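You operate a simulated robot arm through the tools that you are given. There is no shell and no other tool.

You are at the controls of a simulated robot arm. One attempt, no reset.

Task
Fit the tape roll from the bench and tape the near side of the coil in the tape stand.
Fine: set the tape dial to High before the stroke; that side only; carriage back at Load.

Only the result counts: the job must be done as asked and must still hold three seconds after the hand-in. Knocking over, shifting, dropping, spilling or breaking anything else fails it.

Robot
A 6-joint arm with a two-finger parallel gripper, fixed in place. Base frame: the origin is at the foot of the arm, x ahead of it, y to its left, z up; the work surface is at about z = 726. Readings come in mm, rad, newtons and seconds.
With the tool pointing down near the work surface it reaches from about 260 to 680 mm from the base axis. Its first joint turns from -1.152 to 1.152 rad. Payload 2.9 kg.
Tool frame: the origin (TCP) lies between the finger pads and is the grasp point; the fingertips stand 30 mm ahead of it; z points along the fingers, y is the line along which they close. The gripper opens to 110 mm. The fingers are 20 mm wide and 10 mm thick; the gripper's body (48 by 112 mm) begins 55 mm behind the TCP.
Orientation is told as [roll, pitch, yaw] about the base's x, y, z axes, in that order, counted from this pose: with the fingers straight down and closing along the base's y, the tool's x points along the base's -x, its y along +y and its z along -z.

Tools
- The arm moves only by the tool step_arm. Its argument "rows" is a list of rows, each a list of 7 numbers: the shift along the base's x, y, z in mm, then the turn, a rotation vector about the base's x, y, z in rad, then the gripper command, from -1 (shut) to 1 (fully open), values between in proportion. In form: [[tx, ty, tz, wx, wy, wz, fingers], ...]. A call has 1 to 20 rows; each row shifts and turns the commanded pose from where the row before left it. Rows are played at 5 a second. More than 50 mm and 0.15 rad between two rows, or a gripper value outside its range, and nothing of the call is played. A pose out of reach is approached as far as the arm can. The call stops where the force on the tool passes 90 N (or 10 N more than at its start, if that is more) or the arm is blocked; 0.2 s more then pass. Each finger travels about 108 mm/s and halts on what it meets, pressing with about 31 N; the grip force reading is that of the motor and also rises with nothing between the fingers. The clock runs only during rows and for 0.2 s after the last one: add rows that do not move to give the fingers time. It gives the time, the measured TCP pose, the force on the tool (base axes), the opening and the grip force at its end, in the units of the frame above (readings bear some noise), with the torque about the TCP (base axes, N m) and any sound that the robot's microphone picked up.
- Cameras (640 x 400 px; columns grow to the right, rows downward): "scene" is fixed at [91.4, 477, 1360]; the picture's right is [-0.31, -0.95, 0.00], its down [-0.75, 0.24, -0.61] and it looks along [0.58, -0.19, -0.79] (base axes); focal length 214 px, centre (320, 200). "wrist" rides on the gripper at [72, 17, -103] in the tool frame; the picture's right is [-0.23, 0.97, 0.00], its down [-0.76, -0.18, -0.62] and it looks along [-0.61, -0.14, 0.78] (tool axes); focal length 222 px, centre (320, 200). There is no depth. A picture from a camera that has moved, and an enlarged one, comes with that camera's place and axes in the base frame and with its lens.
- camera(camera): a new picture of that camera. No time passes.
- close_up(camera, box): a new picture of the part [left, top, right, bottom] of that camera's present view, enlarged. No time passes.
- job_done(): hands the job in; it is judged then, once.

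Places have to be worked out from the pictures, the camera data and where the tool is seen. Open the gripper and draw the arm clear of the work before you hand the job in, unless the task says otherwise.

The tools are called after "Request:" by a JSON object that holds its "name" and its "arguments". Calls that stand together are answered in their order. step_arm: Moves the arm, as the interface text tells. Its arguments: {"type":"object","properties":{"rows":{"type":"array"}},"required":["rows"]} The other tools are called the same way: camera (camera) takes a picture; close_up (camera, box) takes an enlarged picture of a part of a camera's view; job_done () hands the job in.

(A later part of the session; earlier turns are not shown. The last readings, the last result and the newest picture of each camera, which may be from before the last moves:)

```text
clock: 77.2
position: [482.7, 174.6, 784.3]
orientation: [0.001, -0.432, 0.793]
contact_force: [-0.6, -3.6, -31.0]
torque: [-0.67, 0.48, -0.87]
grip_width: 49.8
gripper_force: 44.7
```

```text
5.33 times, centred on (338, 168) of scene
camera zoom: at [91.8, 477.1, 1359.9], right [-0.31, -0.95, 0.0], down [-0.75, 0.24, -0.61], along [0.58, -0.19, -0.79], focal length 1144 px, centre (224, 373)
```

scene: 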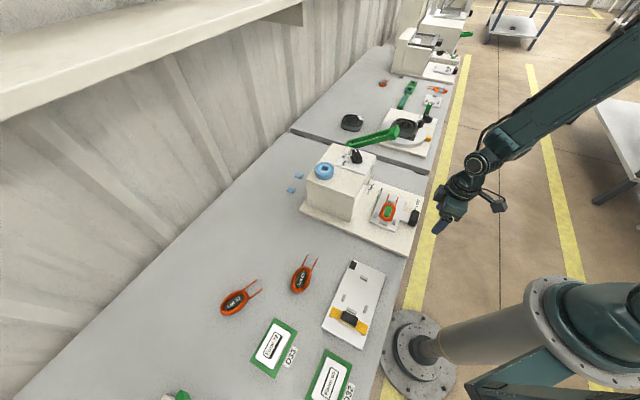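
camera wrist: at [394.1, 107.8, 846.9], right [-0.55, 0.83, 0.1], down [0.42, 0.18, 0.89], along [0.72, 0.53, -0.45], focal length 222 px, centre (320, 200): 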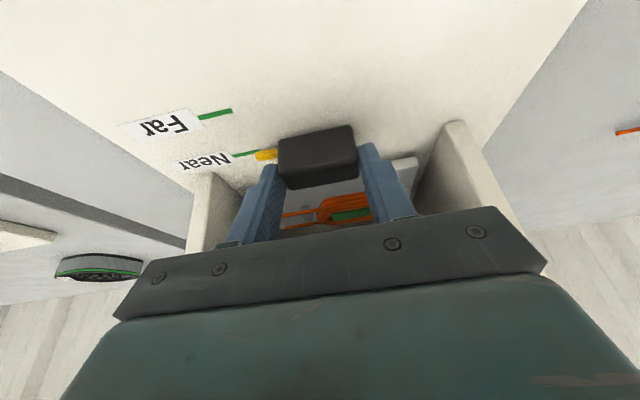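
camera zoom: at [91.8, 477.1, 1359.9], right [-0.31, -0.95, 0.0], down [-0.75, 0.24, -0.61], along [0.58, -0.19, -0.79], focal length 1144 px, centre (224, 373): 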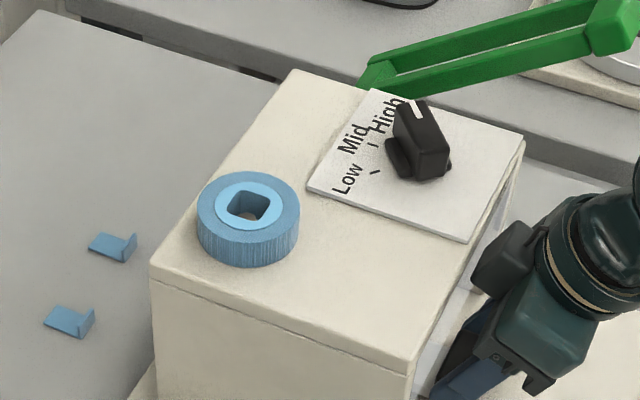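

The vertical load swung the other way, so I'll settle it to neutral and push forward 3 mm to see whether there is free travel beyond the mark or a hard stop.

Request:
{"name": "step_arm", "arguments": {"rows": [[0, 0, -1.1, 0, 0, 0, -0.6], [0.7, 0.7, 0, 0, 0, 0, -0.6], [0.7, 0.7, 0, 0, 0, 0, -0.6], [0.7, 0.7, 0, 0, 0, 0, -0.6], [0, 0, 0, 0, 0, 0, -0.6]]}}

Request:
{"name": "close_up", "arguments": {"camera": "wrist", "box": [225, 110, 305, 180]}}

Request:
{"name": "close_up", "arguments": {"camera": "wrist", "box": [260, 170, 420, 240]}}

```text
clock: 78.4
position: [484.5, 176.0, 783.5]
orientation: [0.002, -0.431, 0.792]
contact_force: [-22.8, -26.9, 5.8]
torque: [-0.84, 0.33, -1.05]
grip_width: 49.6
gripper_force: 44.9
```

```text
5.71 times, centred on (265, 145) of wrist
camera zoom: at [395.9, 110.0, 848.2], right [-0.55, 0.83, 0.1], down [0.43, 0.18, 0.88], along [0.72, 0.53, -0.46], focal length 1269 px, centre (634, 514)
```

zoom: 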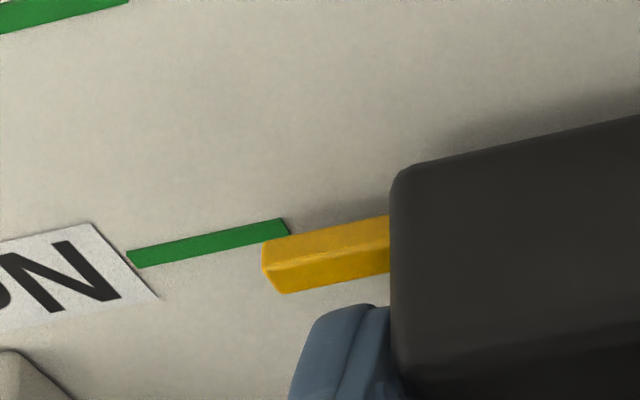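

```text
4.00 times, centred on (340, 205) of wrist
camera zoom: at [395.9, 110.0, 848.2], right [-0.55, 0.83, 0.1], down [0.43, 0.18, 0.88], along [0.72, 0.53, -0.46], focal length 888 px, centre (240, 180)
```

zoom: 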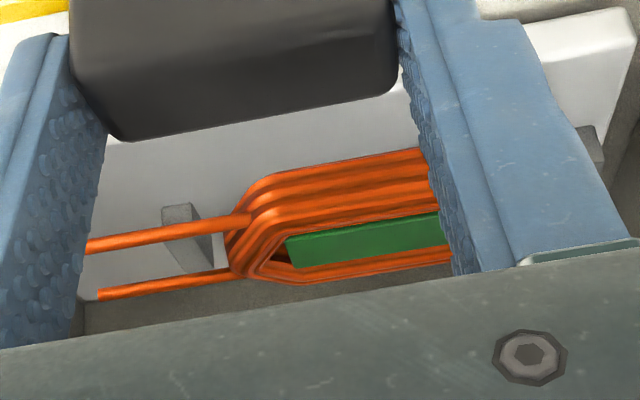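

The carriage is hard against its stop exactly at Near, with 35 N and no effect, so position alone isn't the stroke. Triangulating the green lever puts its grip at about (590, 64, 942) and its pivot on the box's side at about (665, 191, 850). A shaft runs from there to the hanging head inside, so this lever makes the stroke. I'll leave the carriage at Near, release it, and back out.

Request:
{"name": "step_arm", "arguments": {"rows": [[-1.5, -1.5, 0, 0, 0, 0, -0.6], [0, 0, 0, 0, 0, 0, 0.1], [0, 0, 0, 0, 0, 0, 0.5], [0, 0, 0, 0, 0, 0, 0.5], [-14, -14.2, 0, 0, 0, 0, 0.5], [-17, -17, 5, 0, 0, 0, 0.5], [-17, -17, 25, 0, 0, 0, 0.5], [-10, -10, 35, 0, 0, 0, 0.5], [0, 0, 40, 0, 0, 0, 0.5], [0, 0, 40, 0, 0, 0, 0.5], [0, 0, 0, 0, 0, 0, 0.5]]}}

Request:
{"name": "camera", "arguments": {"camera": "wrist"}}

Request:
{"name": "camera", "arguments": {"camera": "scene"}}

Request:
{"name": "close_up", "arguments": {"camera": "scene", "box": [320, 90, 460, 200]}}

```text
clock: 80.8
position: [426.7, 119.0, 934.5]
orientation: [0.0, -0.442, 0.794]
contact_force: [-1.0, -0.9, 0.2]
torque: [-0.03, 0.0, 0.0]
grip_width: 82.5
gripper_force: 0.1
```

```text
taken
camera wrist: at [337.9, 52.3, 996.7], right [-0.55, 0.83, 0.1], down [0.42, 0.18, 0.89], along [0.72, 0.53, -0.45], focal length 222 px, centre (320, 200)
```

wrist: 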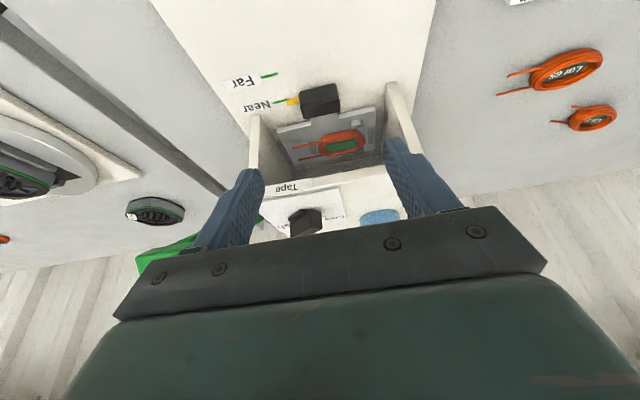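

```text
taken
```

scene: 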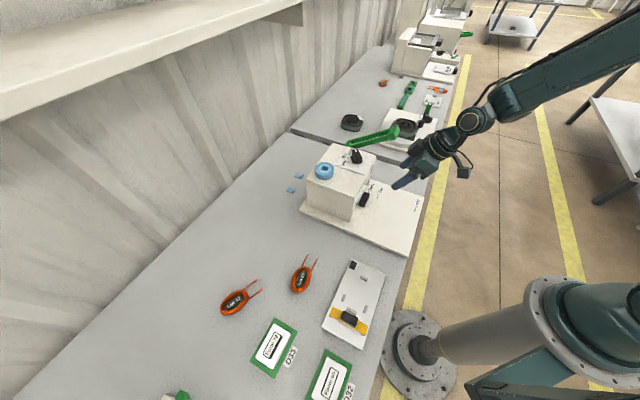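

```text
3.64 times, centred on (390, 145) of scene
camera zoom: at [91.3, 477.0, 1360.0], right [-0.31, -0.95, 0.0], down [-0.75, 0.24, -0.61], along [0.58, -0.19, -0.79], focal length 780 px, centre (66, 400)
```

zoom: 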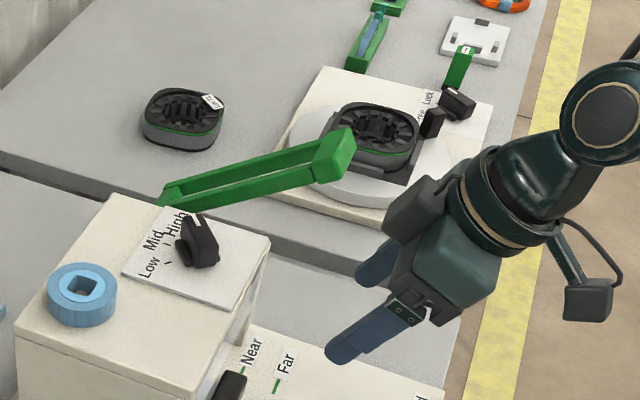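

The carriage stayed at Near. I'll check the pointer closely, then look at the green lever.

Request:
{"name": "close_up", "arguments": {"camera": "wrist", "box": [220, 60, 420, 200]}}

Request:
{"name": "close_up", "arguments": {"camera": "scene", "box": [345, 110, 410, 160]}}

Request:
{"name": "close_up", "arguments": {"camera": "wrist", "box": [120, 200, 270, 300]}}

```text
2.86 times, centred on (320, 130) of wrist
camera zoom: at [337.9, 52.3, 996.7], right [-0.55, 0.83, 0.1], down [0.42, 0.18, 0.89], along [0.72, 0.53, -0.45], focal length 635 px, centre (320, 400)
```

zoom: 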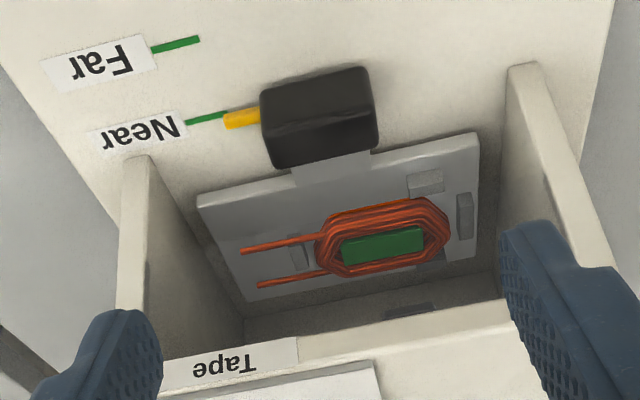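

```text
8.00 times, centred on (378, 135) of scene
camera zoom: at [91.3, 477.0, 1360.0], right [-0.31, -0.95, 0.0], down [-0.75, 0.24, -0.61], along [0.58, -0.19, -0.79], focal length 1716 px, centre (-140, 720)
```

zoom: 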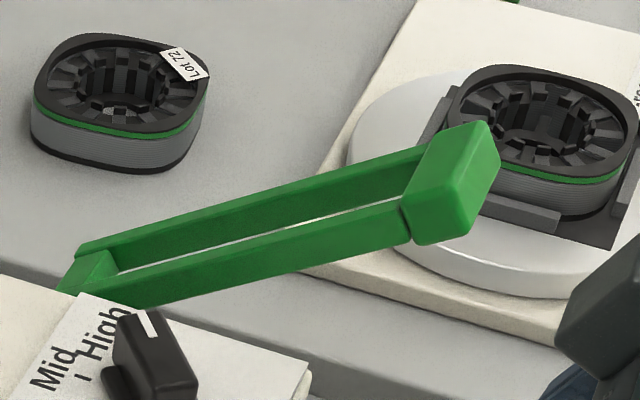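

```text
4.00 times, centred on (195, 250) of wrist
camera zoom: at [337.9, 52.3, 996.7], right [-0.55, 0.83, 0.1], down [0.42, 0.18, 0.89], along [0.72, 0.53, -0.45], focal length 888 px, centre (820, 0)
```

zoom: 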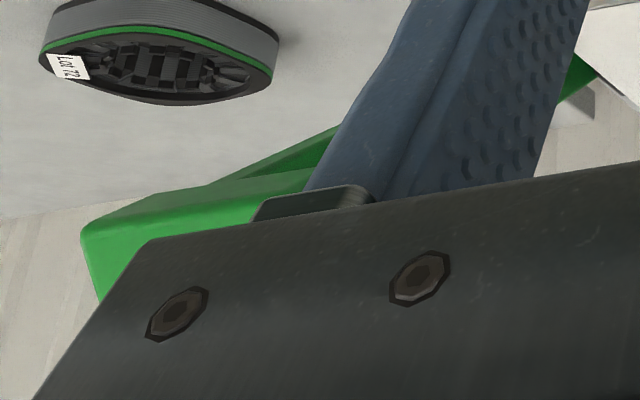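

The pointer is on Near. The lever is a green U-frame with a grip block at its raised end. I'll untilt, rise and move the wrist camera over the lever grip to measure it.

Request:
{"name": "step_arm", "arguments": {"rows": [[0, 0, 40, -0.1047, 0.1032, 0, 0.3], [0, 0, 40, -0.1047, 0.1032, 0, 0.1], [0, 0, 36, -0.1047, 0.1032, 0, -0.2], [33, -18, 0, 0, 0, 0, -0.4], [33, -18, 0, 0, 0, 0, -0.4], [33, -19, 0, 0, 0, 0, -0.4], [34, -19, 0, 0, 0, 0, -0.4], [0, 0, 0, 0, 0, 0, -0.4], [0, 0, 0, 0, 0, 0, -0.4]]}}

Request:
{"name": "camera", "arguments": {"camera": "wrist"}}

Request:
{"name": "close_up", "arguments": {"camera": "scene", "box": [340, 80, 460, 180]}}

```text
clock: 82.8
position: [560.2, 44.0, 1047.9]
orientation: [0.003, -0.001, 0.795]
contact_force: [0.7, 0.4, 0.6]
torque: [-0.03, 0.02, -0.03]
grip_width: 33.1
gripper_force: 0.0
```

```text
taken
camera wrist: at [498.3, 3.6, 1151.7], right [-0.54, 0.84, 0.0], down [0.66, 0.42, 0.62], along [0.53, 0.33, -0.78], focal length 222 px, centre (320, 200)
```

wrist: 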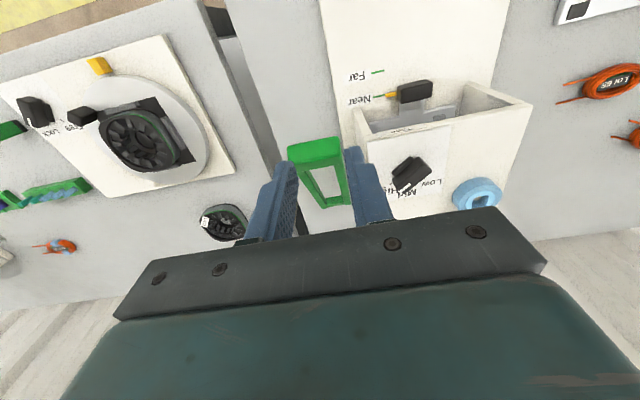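

```text
4.00 times, centred on (400, 130) of scene
camera zoom: at [91.4, 477.0, 1360.0], right [-0.31, -0.95, 0.0], down [-0.75, 0.24, -0.61], along [0.58, -0.19, -0.79], focal length 858 px, centre (0, 480)
```

zoom: 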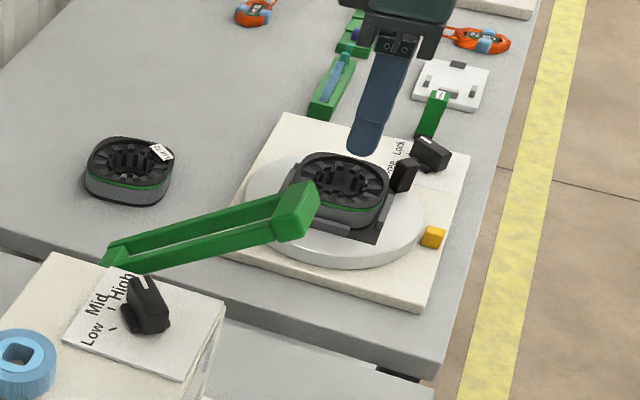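

Request:
{"name": "close_up", "arguments": {"camera": "wrist", "box": [250, 110, 400, 220]}}

Request:
{"name": "close_up", "arguments": {"camera": "wrist", "box": [330, 50, 540, 220]}}

Request:
{"name": "close_up", "arguments": {"camera": "scene", "box": [360, 115, 410, 155]}}

```text
3.64 times, centred on (325, 165) of wrist
camera zoom: at [498.3, 3.6, 1151.7], right [-0.54, 0.84, 0.0], down [0.66, 0.42, 0.62], along [0.53, 0.33, -0.78], focal length 808 px, centre (302, 327)
```

zoom: 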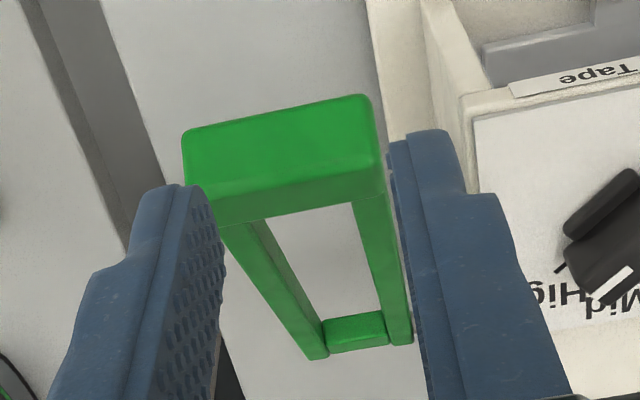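

```text
2.35 times, centred on (435, 135) of wrist
camera zoom: at [498.3, 3.6, 1151.7], right [-0.54, 0.84, 0.0], down [0.66, 0.42, 0.62], along [0.53, 0.33, -0.78], focal length 523 px, centre (49, 353)
```

zoom: 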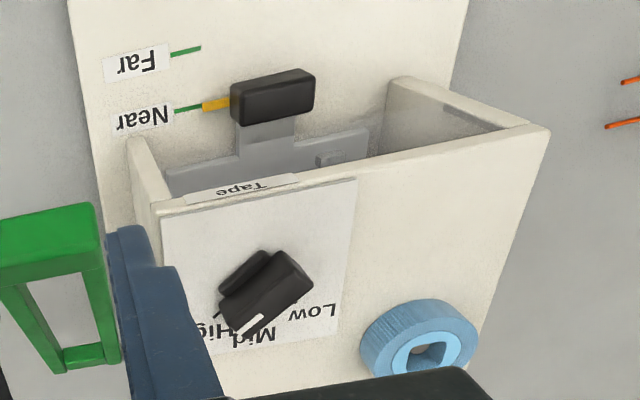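

```text
10.00 times, centred on (385, 135) of scene
camera zoom: at [91.4, 477.0, 1360.0], right [-0.31, -0.95, 0.0], down [-0.75, 0.24, -0.61], along [0.58, -0.19, -0.79], focal length 2145 px, centre (-330, 850)
```

zoom: 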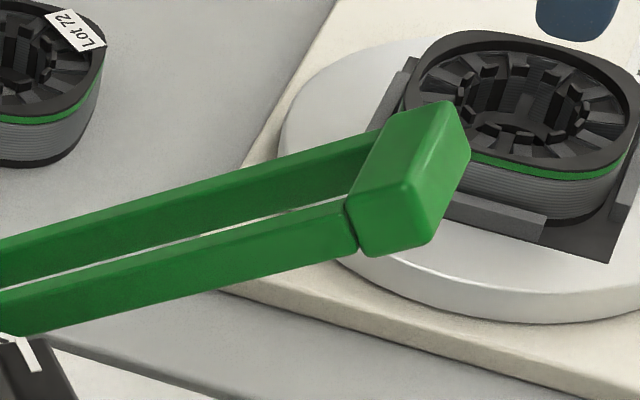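

The lever grip block is about 53 mm wide across the slide direction, centred near u = 455, v = 380, z = 941. Its pivot is at about u = 604, z = 845. I'll open the gripper, move over the block with the fingers straddling its sides, and come down part way.

Request:
{"name": "step_arm", "arguments": {"rows": [[15, 6.5, 0, 0, 0, 0, 0.2], [15, 6.4, 0, 0, 0, 0, 0.5], [0, 0, 0, 0, 0, 0, 0.5], [0, 0, -25, 0, 0, 0, 0.5], [0, 0, -25, 0, 0, 0, 0.5], [0, 0, 0, 0, 0, 0, 0.5], [0, 0, 0, 0, 0, 0, 0.5]]}}

Request:
{"name": "camera", "arguments": {"camera": "wrist"}}

Request:
{"name": "close_up", "arguments": {"camera": "wrist", "box": [230, 90, 430, 230]}}

Request:
{"name": "close_up", "arguments": {"camera": "scene", "box": [340, 80, 440, 160]}}

```text
clock: 84.4
position: [590.8, 57.7, 997.5]
orientation: [0.003, -0.002, 0.795]
contact_force: [0.8, 0.5, -0.3]
torque: [0.01, 0.01, -0.02]
grip_width: 82.6
gripper_force: 0.1
```

```text
taken
camera wrist: at [528.3, 18.0, 1101.1], right [-0.54, 0.84, 0.0], down [0.66, 0.42, 0.62], along [0.53, 0.33, -0.78], focal length 222 px, centre (320, 200)
```

wrist: 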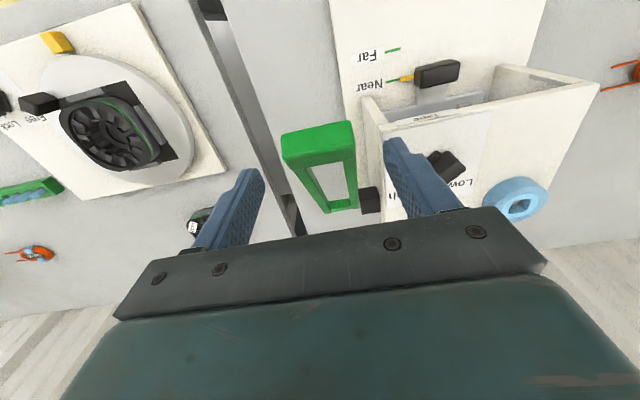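

```text
2.86 times, centred on (330, 160) of wrist
camera zoom: at [528.3, 18.0, 1101.1], right [-0.54, 0.84, 0.0], down [0.66, 0.42, 0.62], along [0.53, 0.33, -0.78], focal length 635 px, centre (291, 314)
```

zoom: 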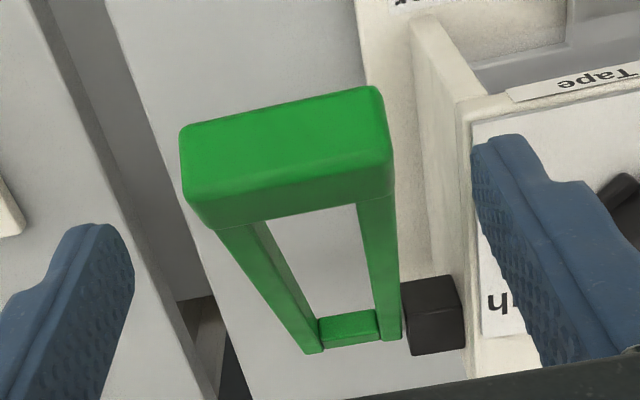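

```text
5.00 times, centred on (390, 120) of scene
camera zoom: at [91.4, 477.0, 1360.0], right [-0.31, -0.95, 0.0], down [-0.75, 0.24, -0.61], along [0.58, -0.19, -0.79], focal length 1072 px, centre (-30, 600)
```

zoom: 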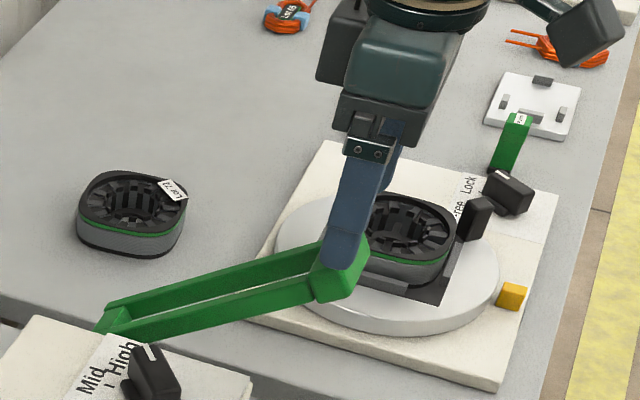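

I'm centred over the lever block in both directions, and its black hub joins the box side as expected. I'll descend so the fingers straddle the block.

Request:
{"name": "step_arm", "arguments": {"rows": [[0, 0, -15, 0, 0, 0, 0.5], [0, 0, -15, 0, 0, 0, 0.5], [0, 0, -14, 0, 0, 0, 0.5], [0, 0, 0, 0, 0, 0, 0.5]]}}

Request:
{"name": "close_up", "arguments": {"camera": "wrist", "box": [230, 90, 430, 230]}}

Request:
{"name": "close_up", "arguments": {"camera": "scene", "box": [340, 80, 440, 160]}}

```text
clock: 85.4
position: [590.9, 56.7, 951.3]
orientation: [0.0, -0.001, 0.794]
contact_force: [-0.3, -0.5, 0.6]
torque: [-0.01, -0.03, -0.01]
grip_width: 82.2
gripper_force: 0.0
```

```text
2.86 times, centred on (330, 160) of wrist
camera zoom: at [528.1, 17.2, 1054.3], right [-0.54, 0.84, 0.0], down [0.66, 0.42, 0.62], along [0.53, 0.33, -0.78], focal length 635 px, centre (291, 314)
```

zoom: 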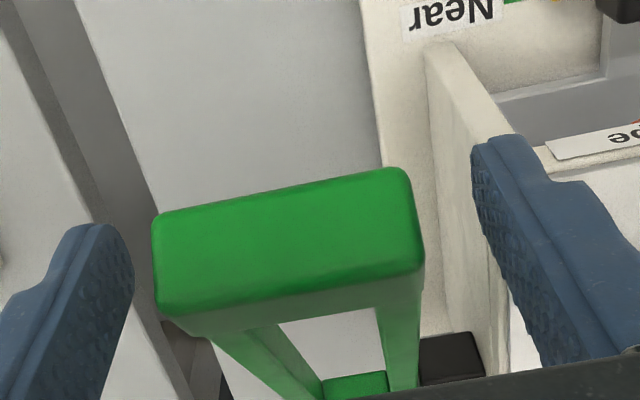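

```text
5.00 times, centred on (390, 120) of scene
camera zoom: at [91.4, 477.0, 1360.0], right [-0.31, -0.95, 0.0], down [-0.75, 0.24, -0.61], along [0.58, -0.19, -0.79], focal length 1072 px, centre (-30, 600)
```

zoom: 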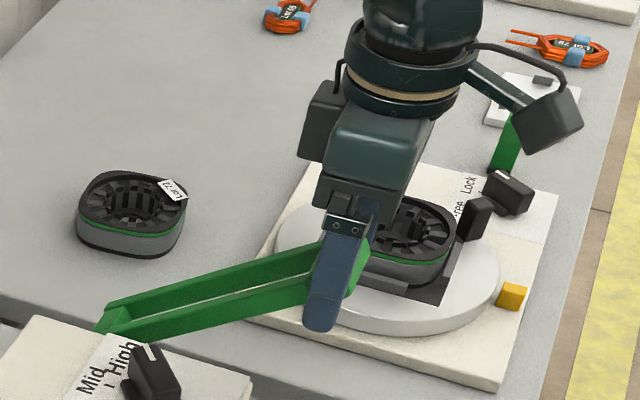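

The block is well within the pads. I'll close on it.

Request:
{"name": "step_arm", "arguments": {"rows": [[1.4, 1.4, 0, 0, 0, 0, 0.2], [0, 0, 0, 0, 0, 0, -0.3], [0, 0, 0, 0, 0, 0, -0.5], [0, 0, 0, 0, 0, 0, -0.5]]}}

Request:
{"name": "close_up", "arguments": {"camera": "wrist", "box": [230, 90, 430, 230]}}

```text
clock: 86.4
position: [592.9, 57.5, 950.2]
orientation: [0.0, -0.002, 0.791]
contact_force: [10.3, -9.2, -5.7]
torque: [-0.42, -0.83, -0.54]
grip_width: 56.1
gripper_force: 44.8
```

```text
2.86 times, centred on (330, 160) of wrist
camera zoom: at [530.0, 18.5, 1055.0], right [-0.53, 0.85, 0.0], down [0.66, 0.42, 0.62], along [0.53, 0.33, -0.78], focal length 635 px, centre (291, 314)
```

zoom: 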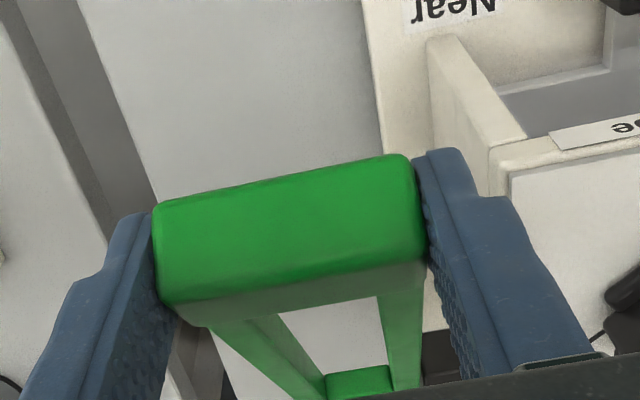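

The lever block is gripped. I'll start pressing it down along its arc about the hub, one small step first, to check that it moves that way.

Request:
{"name": "step_arm", "arguments": {"rows": [[-2, -3.3, -6, 0, 0, 0, -0.5], [-2.6, -2.6, -7, 0, 0, 0, -0.5], [0, 0, 0, 0, 0, 0, -0.5]]}}

Request:
{"name": "close_up", "arguments": {"camera": "wrist", "box": [230, 90, 430, 230]}}

Request:
{"name": "close_up", "arguments": {"camera": "scene", "box": [340, 80, 440, 160]}}

```text
clock: 87.2
position: [587.1, 52.7, 940.7]
orientation: [0.001, -0.003, 0.794]
contact_force: [4.3, -6.4, 11.0]
torque: [0.54, -1.43, -0.72]
grip_width: 56.0
gripper_force: 44.8
```

```text
2.86 times, centred on (330, 160) of wrist
camera zoom: at [525.1, 13.2, 1043.9], right [-0.54, 0.84, 0.0], down [0.66, 0.42, 0.62], along [0.53, 0.33, -0.78], focal length 635 px, centre (291, 314)
```

zoom: 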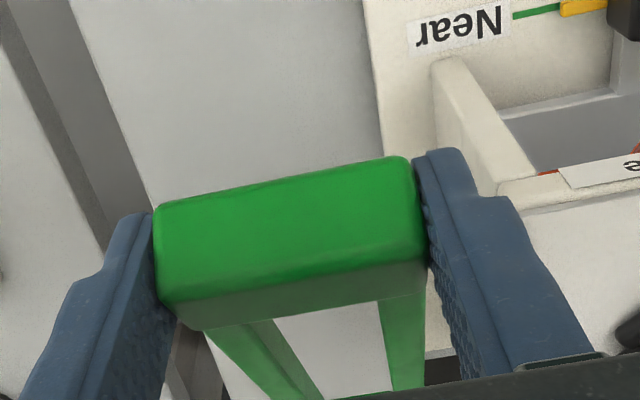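

```text
5.00 times, centred on (390, 120) of scene
camera zoom: at [91.2, 476.8, 1360.0], right [-0.31, -0.95, 0.0], down [-0.75, 0.24, -0.61], along [0.58, -0.19, -0.79], focal length 1072 px, centre (-30, 600)
```

zoom: 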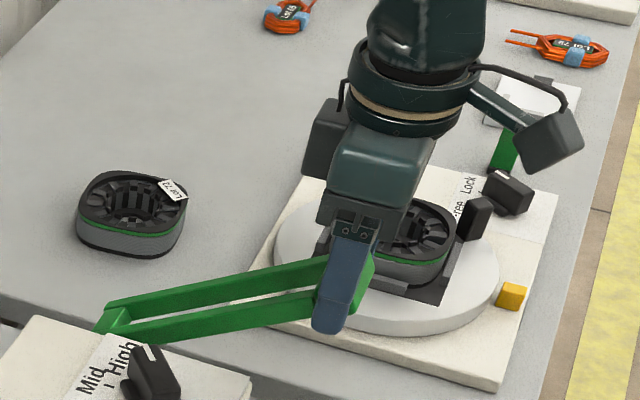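

The lever follows easily. I'll carry on down the arc.

Request:
{"name": "step_arm", "arguments": {"rows": [[-4.4, -4.4, -13.6, 0, 0, 0, -0.5], [-3.5, -3.6, -14.2, 0, 0, 0, -0.5], [0, 0, 0, 0, 0, 0, -0.5]]}}

Request:
{"name": "close_up", "arguments": {"camera": "scene", "box": [340, 80, 440, 160]}}

Request:
{"name": "close_up", "arguments": {"camera": "wrist", "box": [230, 90, 430, 230]}}

```text
clock: 88.0
position: [579.2, 44.4, 913.5]
orientation: [0.004, 0.005, 0.794]
contact_force: [-10.3, -9.1, 12.8]
torque: [0.4, -1.05, -0.74]
grip_width: 56.0
gripper_force: 44.9
```

```text
5.00 times, centred on (390, 120) of scene
camera zoom: at [90.8, 476.7, 1360.1], right [-0.31, -0.95, 0.0], down [-0.75, 0.24, -0.61], along [0.58, -0.19, -0.79], focal length 1072 px, centre (-30, 600)
```

zoom: 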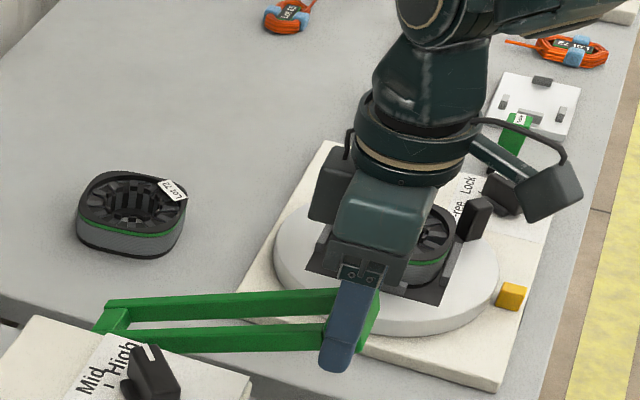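

```text
2.86 times, centred on (330, 160) of wrist
camera zoom: at [517.3, 4.9, 1017.0], right [-0.53, 0.84, 0.0], down [0.66, 0.42, 0.62], along [0.52, 0.33, -0.78], focal length 635 px, centre (291, 314)
```

zoom: 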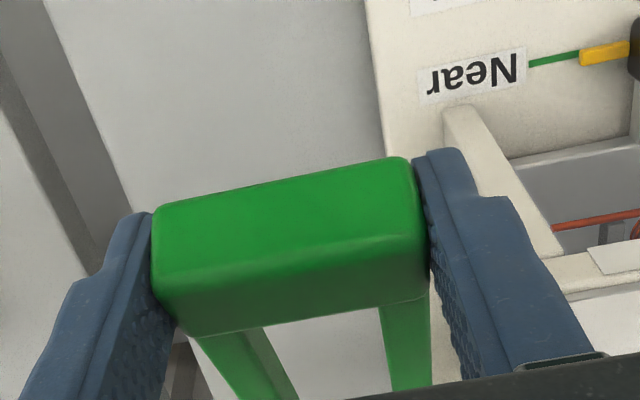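

The lever is about halfway down with low loads. The arc wants slightly more −u, so I'll adjust and continue.

Request:
{"name": "step_arm", "arguments": {"rows": [[-3.7, -3.7, -14, 0, 0, 0, -0.5], [-2.1, -2.1, -14.5, 0, 0, 0, -0.5], [0, 0, 0, 0, 0, 0, -0.5]]}}

Request:
{"name": "close_up", "arguments": {"camera": "scene", "box": [330, 80, 440, 170]}}

Request:
{"name": "camera", "arguments": {"camera": "wrist"}}

```text
clock: 88.8
position: [573.4, 39.1, 884.8]
orientation: [0.001, 0.0, 0.795]
contact_force: [-7.2, -8.5, 9.9]
torque: [0.44, -1.09, -0.74]
grip_width: 55.8
gripper_force: 44.5
```

```text
4.44 times, centred on (385, 125) of scene
camera zoom: at [91.0, 476.7, 1360.1], right [-0.31, -0.95, 0.0], down [-0.75, 0.24, -0.61], along [0.58, -0.19, -0.79], focal length 953 px, centre (31, 533)
```

zoom: 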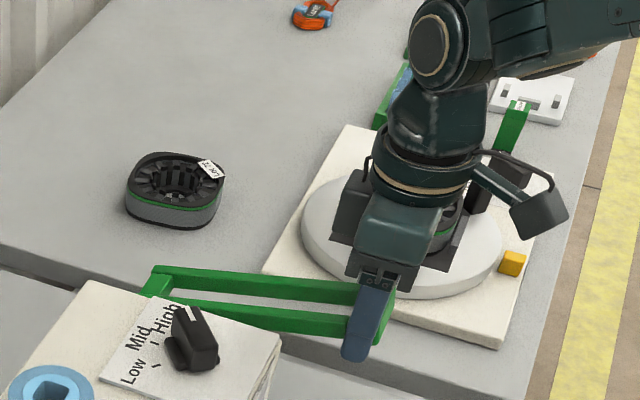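

```text
taken
camera wrist: at [511.9, -0.3, 988.6], right [-0.54, 0.84, 0.0], down [0.66, 0.42, 0.62], along [0.53, 0.33, -0.78], focal length 222 px, centre (320, 200)
```

wrist: 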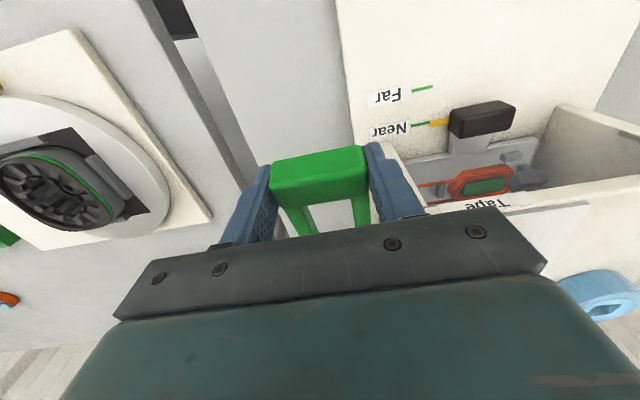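

The head block inside is now swinging down towards the coil. I'll continue in smaller steps, watching for the end of the stroke.

Request:
{"name": "step_arm", "arguments": {"rows": [[-1.6, -1.6, -7.5, 0, 0, 0, -0.5], [-1.1, -1.1, -7.5, 0, 0, 0, -0.5], [0, 0, 0, 0, 0, 0, -0.5]]}}

Request:
{"name": "close_up", "arguments": {"camera": "wrist", "box": [380, 70, 620, 220]}}

Request:
{"name": "close_up", "arguments": {"camera": "scene", "box": [278, 130, 398, 205]}}

```text
clock: 89.6
position: [571.9, 37.9, 869.1]
orientation: [-0.001, -0.003, 0.795]
contact_force: [5.9, 1.5, 8.2]
torque: [0.79, -1.18, -1.09]
grip_width: 56.0
gripper_force: 45.5
```

```text
2.67 times, centred on (500, 145) of wrist
camera zoom: at [509.5, -2.5, 971.9], right [-0.54, 0.84, 0.0], down [0.66, 0.42, 0.63], along [0.53, 0.34, -0.78], focal length 592 px, centre (-160, 347)
```

zoom: 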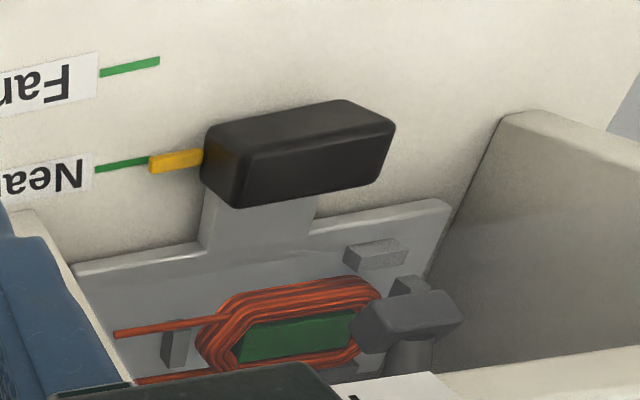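

```text
5.33 times, centred on (338, 168) of scene
camera zoom: at [91.3, 477.0, 1360.0], right [-0.31, -0.95, 0.0], down [-0.75, 0.24, -0.61], along [0.58, -0.19, -0.79], focal length 1144 px, centre (224, 373)
```

zoom: 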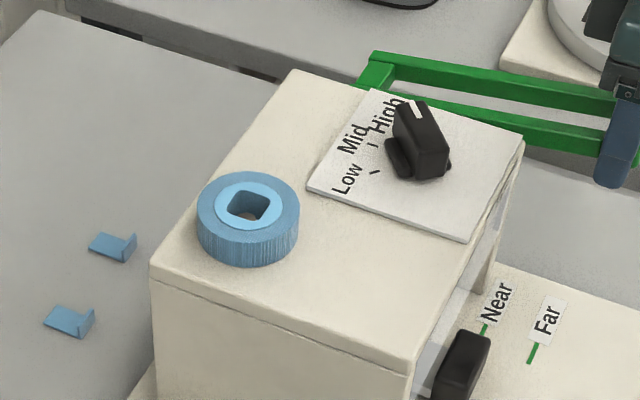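

The head is descending over the coil, so this is the stroke mechanism. I'll continue down.

Request:
{"name": "step_arm", "arguments": {"rows": [[-0.5, -0.5, -7.5, 0, 0, 0, -0.5], [0, 0, -7.5, 0, 0, 0, -0.5], [0, 0, 0, 0, 0, 0, -0.5]]}}

Request:
{"name": "close_up", "arguments": {"camera": "wrist", "box": [380, 70, 620, 220]}}

Request:
{"name": "close_up", "arguments": {"camera": "scene", "box": [278, 100, 428, 205]}}

```text
clock: 90.4
position: [571.4, 36.6, 853.3]
orientation: [-0.001, 0.0, 0.796]
contact_force: [3.8, -4.4, 7.1]
torque: [0.35, -1.36, -0.67]
grip_width: 55.9
gripper_force: 44.7
```

```text
2.67 times, centred on (500, 145) of wrist
camera zoom: at [508.5, -3.5, 957.0], right [-0.53, 0.84, 0.0], down [0.66, 0.42, 0.62], along [0.53, 0.33, -0.78], focal length 592 px, centre (-160, 347)
```

zoom: 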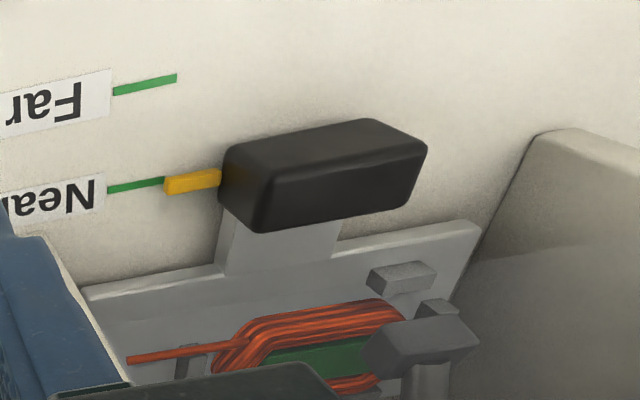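

```text
3.81 times, centred on (353, 152) of scene
camera zoom: at [91.3, 476.8, 1360.0], right [-0.31, -0.95, 0.0], down [-0.75, 0.24, -0.61], along [0.58, -0.19, -0.79], focal length 817 px, centre (194, 381)
```

zoom: 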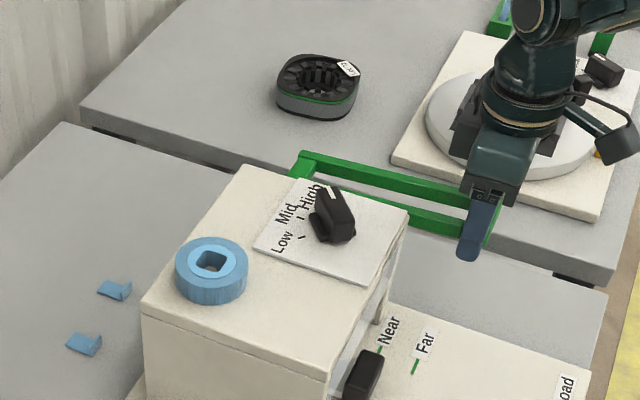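

Request:
{"name": "step_arm", "arguments": {"rows": [[0.2, 0.2, -7.5, 0, 0, 0, -0.5], [0.5, 0.5, -7.5, 0, 0, 0, -0.5], [0, 0, 0, 0, 0, 0, -0.5]]}}

Request:
{"name": "close_up", "arguments": {"camera": "wrist", "box": [380, 70, 620, 220]}}

Request:
{"name": "close_up", "arguments": {"camera": "scene", "box": [278, 100, 428, 205]}}

```text
clock: 91.2
position: [571.3, 35.8, 838.7]
orientation: [0.001, 0.001, 0.793]
contact_force: [-2.0, -11.2, 7.7]
torque: [0.41, -1.05, -0.73]
grip_width: 55.9
gripper_force: 45.6
```

```text
2.67 times, centred on (500, 145) of wrist
camera zoom: at [508.7, -3.4, 942.4], right [-0.53, 0.85, 0.0], down [0.66, 0.42, 0.62], along [0.53, 0.33, -0.78], focal length 592 px, centre (-160, 347)
```

zoom: 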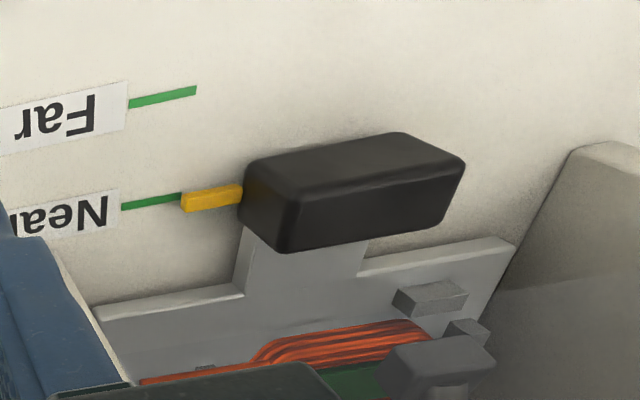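

```text
3.81 times, centred on (353, 152) of scene
camera zoom: at [91.2, 476.7, 1360.1], right [-0.31, -0.95, 0.0], down [-0.75, 0.24, -0.61], along [0.58, -0.19, -0.79], focal length 817 px, centre (194, 381)
```

zoom: 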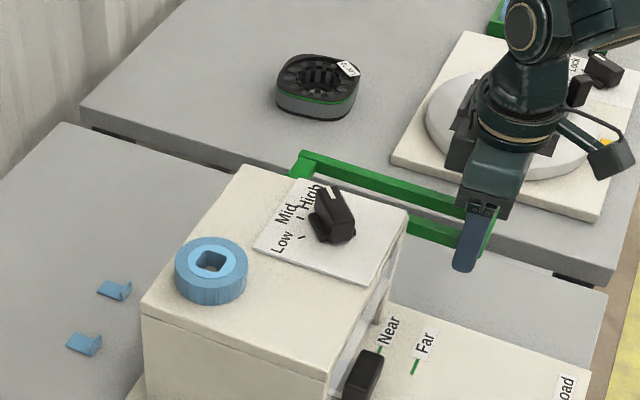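

No end stop yet and the force is still low. I'll continue down.

Request:
{"name": "step_arm", "arguments": {"rows": [[0, 0, -7.5, 0, 0, 0, -0.5], [0.5, 0.5, -7.5, 0, 0, 0, -0.5], [0, 0, 0, 0, 0, 0, -0.5]]}}

Request:
{"name": "camera", "arguments": {"camera": "wrist"}}

Request:
{"name": "close_up", "arguments": {"camera": "scene", "box": [278, 100, 428, 205]}}

```text
clock: 92.0
position: [572.6, 37.4, 823.7]
orientation: [0.002, 0.0, 0.795]
contact_force: [-4.7, -7.9, 6.3]
torque: [0.5, -1.06, -0.74]
grip_width: 56.0
gripper_force: 44.9
```

```text
taken
camera wrist: at [509.9, -2.4, 926.9], right [-0.54, 0.84, 0.0], down [0.66, 0.42, 0.62], along [0.53, 0.33, -0.78], focal length 222 px, centre (320, 200)
```

wrist: 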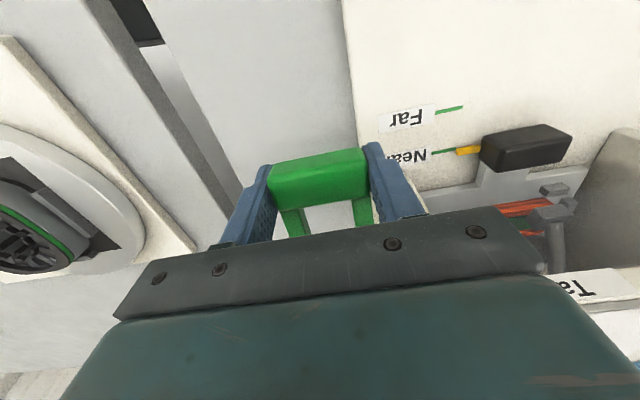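

```text
3.81 times, centred on (353, 152) of scene
camera zoom: at [91.1, 476.7, 1360.1], right [-0.31, -0.95, 0.0], down [-0.75, 0.24, -0.61], along [0.58, -0.19, -0.79], focal length 817 px, centre (194, 381)
```

zoom: 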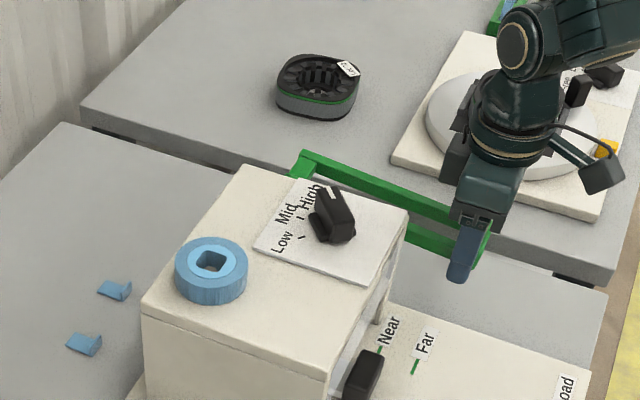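

Request:
{"name": "close_up", "arguments": {"camera": "wrist", "box": [440, 100, 620, 230]}}

```text
3.08 times, centred on (530, 165) of wrist
camera zoom: at [509.9, -2.4, 926.9], right [-0.54, 0.84, 0.0], down [0.66, 0.42, 0.62], along [0.53, 0.33, -0.78], focal length 684 px, centre (-326, 308)
```

zoom: 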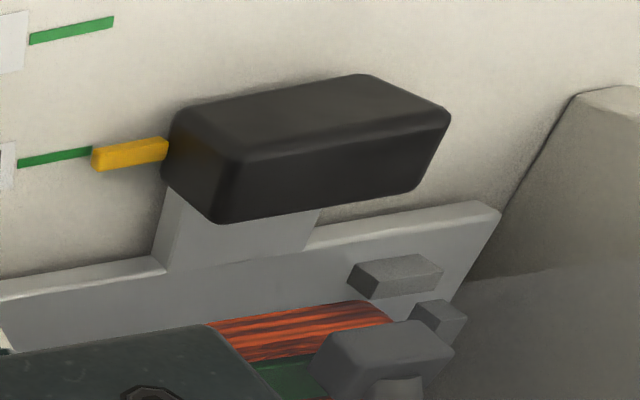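

The head is getting close to the near limb. I'll keep going down in small steps.

Request:
{"name": "step_arm", "arguments": {"rows": [[0.4, 0.4, -6, 0, 0, 0, -0.5], [0.6, 0.6, -6, 0, 0, 0, -0.5], [0, 0, 0, 0, 0, 0, -0.5]]}}

Request:
{"name": "close_up", "arguments": {"camera": "wrist", "box": [440, 90, 620, 220]}}

Request:
{"name": "close_up", "arguments": {"camera": "scene", "box": [278, 100, 428, 205]}}

```text
clock: 92.8
position: [573.3, 38.7, 812.5]
orientation: [0.001, -0.002, 0.796]
contact_force: [-5.6, -3.6, 7.7]
torque: [0.5, -1.28, -0.81]
grip_width: 55.8
gripper_force: 45.5
```

```text
3.08 times, centred on (530, 155) of wrist
camera zoom: at [511.1, -1.1, 915.7], right [-0.54, 0.84, 0.0], down [0.66, 0.42, 0.62], along [0.53, 0.34, -0.78], focal length 684 px, centre (-326, 338)
```

zoom: 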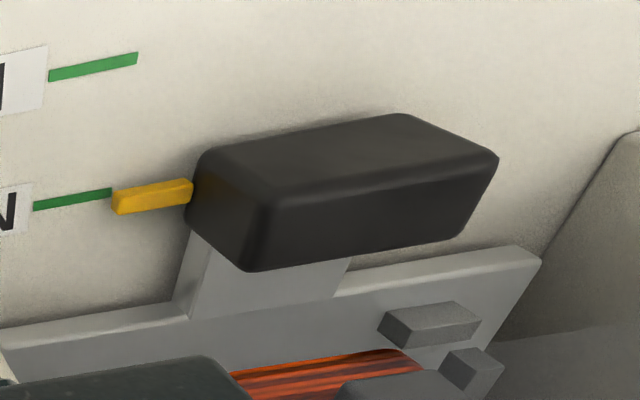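

```text
3.81 times, centred on (353, 152) of scene
camera zoom: at [91.1, 476.9, 1360.0], right [-0.31, -0.95, 0.0], down [-0.75, 0.24, -0.61], along [0.58, -0.19, -0.79], focal length 817 px, centre (194, 381)
```

zoom: 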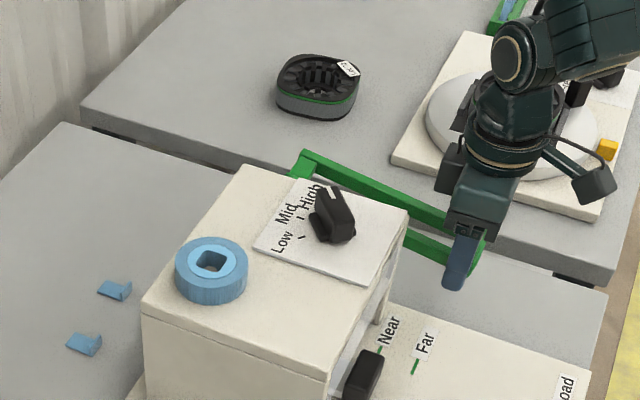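

Request:
{"name": "step_arm", "arguments": {"rows": [[1, 1, -5, 0, 0, 0, -0.5], [1, 1, -5, 0, 0, 0, -0.5], [0, 0, 0, 0, 0, 0, -0.5]]}}

Request:
{"name": "close_up", "arguments": {"camera": "wrist", "box": [440, 90, 620, 220]}}

Request:
{"name": "close_up", "arguments": {"camera": "scene", "box": [278, 100, 428, 205]}}

```text
clock: 93.6
position: [575.1, 40.9, 803.9]
orientation: [-0.002, -0.002, 0.79]
contact_force: [-12.9, -15.3, 32.8]
torque: [0.15, -0.09, -0.72]
grip_width: 55.8
gripper_force: 44.5
```

```text
3.08 times, centred on (530, 155) of wrist
camera zoom: at [512.1, 0.7, 907.8], right [-0.53, 0.85, 0.0], down [0.66, 0.42, 0.62], along [0.53, 0.33, -0.78], focal length 684 px, centre (-326, 338)
```

zoom: 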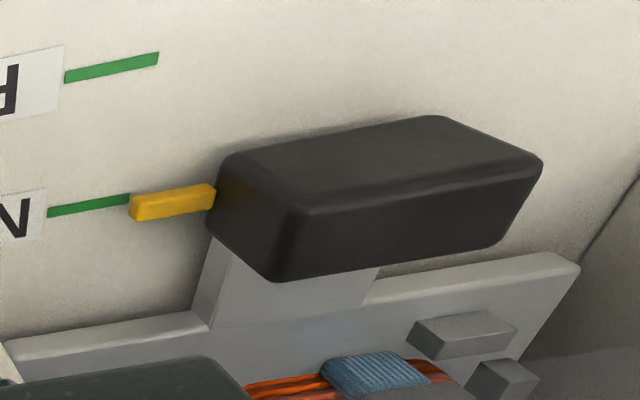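

```text
3.81 times, centred on (353, 152) of scene
camera zoom: at [90.5, 476.6, 1360.2], right [-0.31, -0.95, 0.0], down [-0.75, 0.25, -0.61], along [0.58, -0.19, -0.79], focal length 817 px, centre (194, 381)
```

zoom: 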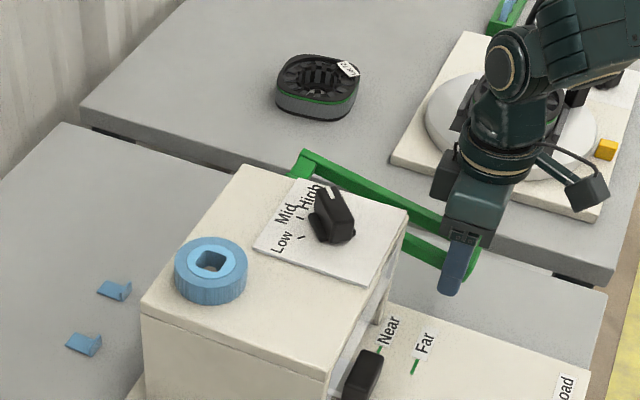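

Blue tape has appeared on the near limb of the coil, and the force rise marks the end of the stroke. I'll now raise the lever back along the same arc so the head clears the coil.

Request:
{"name": "step_arm", "arguments": {"rows": [[-1, -1, 5, 0, 0, 0, -0.5], [-1, -1, 5, 0, 0, 0, -0.5], [-0.6, -0.6, 6, 0, 0, 0, -0.5], [-0.4, -0.4, 6, 0, 0, 0, -0.5], [-0.5, -0.5, 7.5, 0, 0, 0, -0.5], [0, 0, 7.5, 0, 0, 0, -0.5], [-0.5, -0.5, 7.5, 0, 0, 0, -0.5], [-0.2, -0.2, 7.5, 0, 0, 0, -0.5], [0, 0, 7.5, 0, 0, 0, -0.5], [0.5, 0.5, 7.5, 0, 0, 0, -0.5], [0, 0, 0, 0, 0, 0, -0.5]]}}

Request:
{"name": "close_up", "arguments": {"camera": "wrist", "box": [380, 70, 620, 220]}}

Request:
{"name": "close_up", "arguments": {"camera": "scene", "box": [278, 100, 428, 205]}}

```text
clock: 96.0
position: [571.8, 38.3, 867.1]
orientation: [0.002, 0.001, 0.799]
contact_force: [12.1, 6.2, -9.5]
torque: [-0.82, 0.85, -1.07]
grip_width: 56.1
gripper_force: 44.5
```

```text
2.67 times, centred on (500, 145) of wrist
camera zoom: at [509.8, -2.8, 971.5], right [-0.54, 0.84, 0.0], down [0.66, 0.42, 0.62], along [0.52, 0.34, -0.78], focal length 592 px, centre (-160, 347)
```

zoom: 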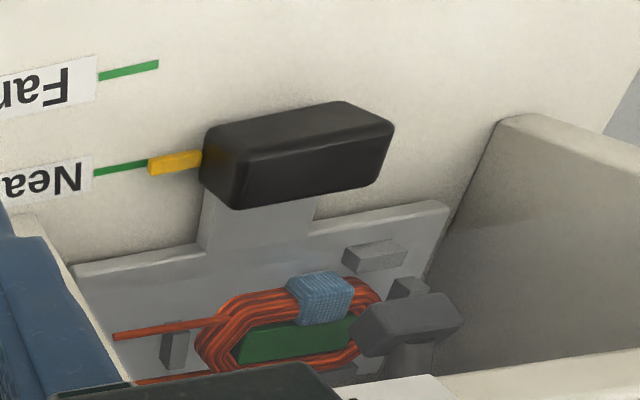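

```text
3.81 times, centred on (353, 152) of scene
camera zoom: at [91.8, 477.1, 1359.9], right [-0.31, -0.95, 0.0], down [-0.75, 0.24, -0.61], along [0.58, -0.19, -0.79], focal length 817 px, centre (194, 381)
```

zoom: 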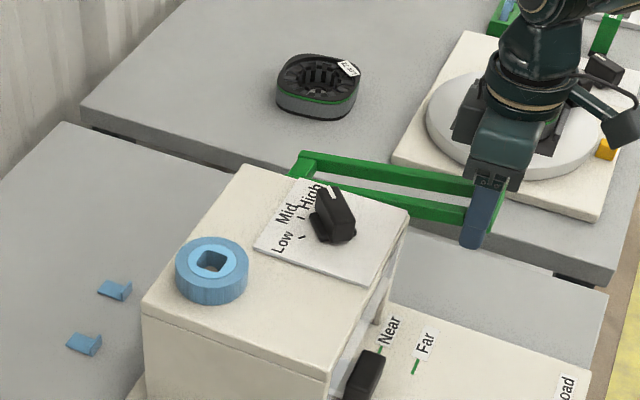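

The near limb carries the tape band and the far limb is clean. I'll raise the lever the rest of the way to its rest position.

Request:
{"name": "step_arm", "arguments": {"rows": [[1.5, 1.5, 7.5, 0, 0, 0, -0.5], [1.6, 1.6, 7.5, 0, 0, 0, -0.5], [2.1, 2.1, 14.5, 0, 0, 0, -0.5], [3.7, 3.7, 14, 0, 0, 0, -0.5], [3.5, 3.6, 14.2, 0, 0, 0, -0.5], [4.4, 4.4, 13.6, 0, 0, 0, -0.5], [2.6, 2.6, 6, 0, 0, 0, -0.5], [0, 0, 0, 0, 0, 0, -0.5]]}}

Request:
{"name": "close_up", "arguments": {"camera": "scene", "box": [330, 80, 440, 170]}}

Request:
{"name": "close_up", "arguments": {"camera": "wrist", "box": [230, 90, 430, 230]}}

```text
clock: 97.8
position: [591.7, 55.8, 945.9]
orientation: [0.0, -0.003, 0.791]
contact_force: [24.4, -13.3, -13.7]
torque: [-0.98, 0.79, -0.74]
grip_width: 55.6
gripper_force: 45.3
```

```text
4.44 times, centred on (385, 125) of scene
camera zoom: at [92.3, 476.7, 1360.0], right [-0.31, -0.95, 0.0], down [-0.75, 0.24, -0.61], along [0.58, -0.19, -0.79], focal length 953 px, centre (31, 533)
```

zoom: 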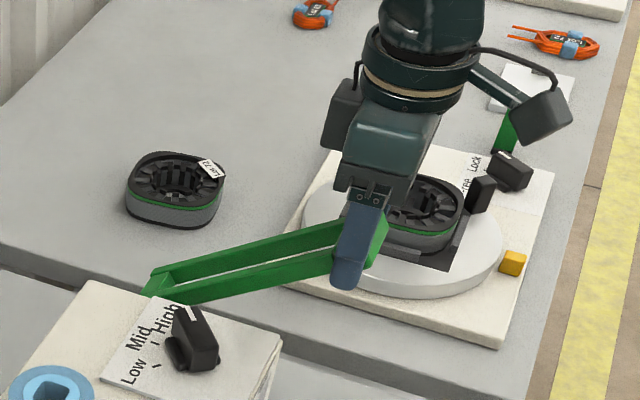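

```text
2.86 times, centred on (330, 160) of wrist
camera zoom: at [528.5, 17.2, 1048.7], right [-0.53, 0.85, 0.0], down [0.66, 0.42, 0.62], along [0.53, 0.33, -0.78], focal length 635 px, centre (291, 314)
```

zoom: 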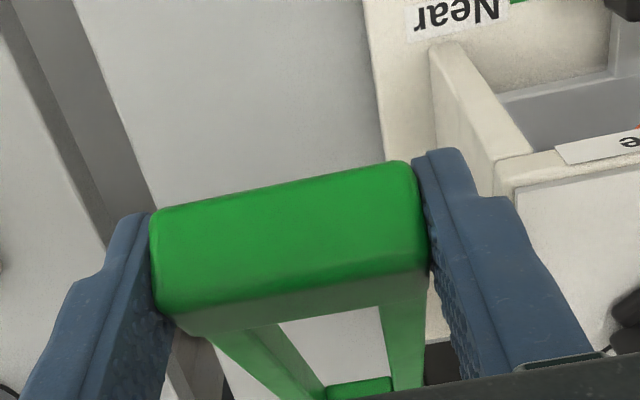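

Almost at rest. I'll lift the last few millimetres, ease the side load, and release the lever carefully.

Request:
{"name": "step_arm", "arguments": {"rows": [[1.7, 0.2, 2.5, 0, 0, 0, -0.5], [1, 0.5, 2, 0, 0, 0, -0.5], [0, 0, 0, 0, 0, 0, -0.5], [0, 0, 0, 0, 0, 0, -0.1], [0, 0, 0, 0, 0, 0, 0.2], [0, 0, 0, 0, 0, 0, 0.5], [0, 0, 0, 0, 0, 0, 0.5]]}}

Request:
{"name": "close_up", "arguments": {"camera": "wrist", "box": [230, 90, 430, 230]}}

Request:
{"name": "close_up", "arguments": {"camera": "scene", "box": [330, 80, 440, 170]}}

```text
clock: 99.4
position: [591.6, 56.2, 949.3]
orientation: [0.001, 0.001, 0.795]
contact_force: [-0.1, 0.0, 0.1]
torque: [0.0, 0.0, -0.01]
grip_width: 82.4
gripper_force: 0.1
```

```text
2.86 times, centred on (330, 160) of wrist
camera zoom: at [530.1, 17.8, 1053.6], right [-0.54, 0.84, 0.0], down [0.66, 0.42, 0.62], along [0.53, 0.34, -0.78], focal length 635 px, centre (291, 314)
```

zoom: 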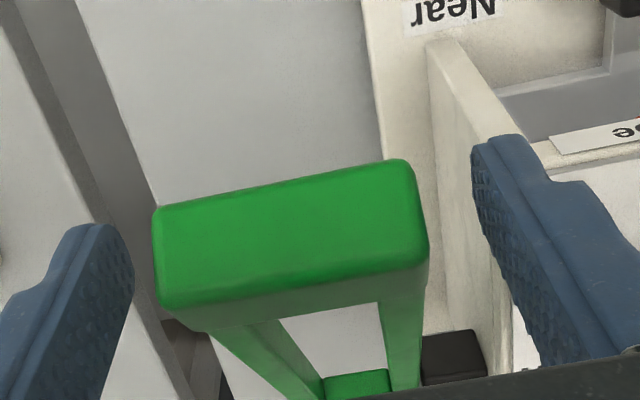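

```text
4.44 times, centred on (385, 125) of scene
camera zoom: at [91.4, 477.0, 1360.0], right [-0.31, -0.95, 0.0], down [-0.75, 0.24, -0.61], along [0.58, -0.19, -0.79], focal length 953 px, centre (31, 533)
```

zoom: 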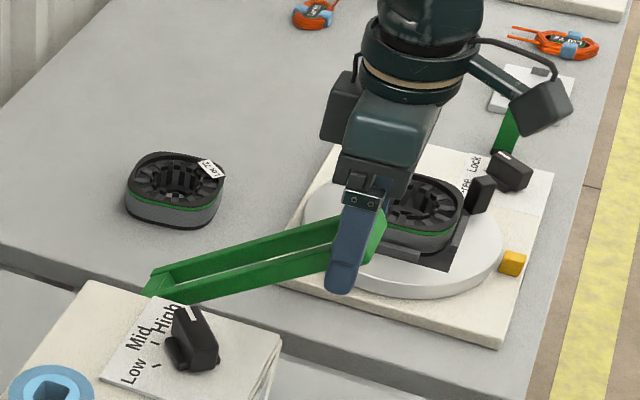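

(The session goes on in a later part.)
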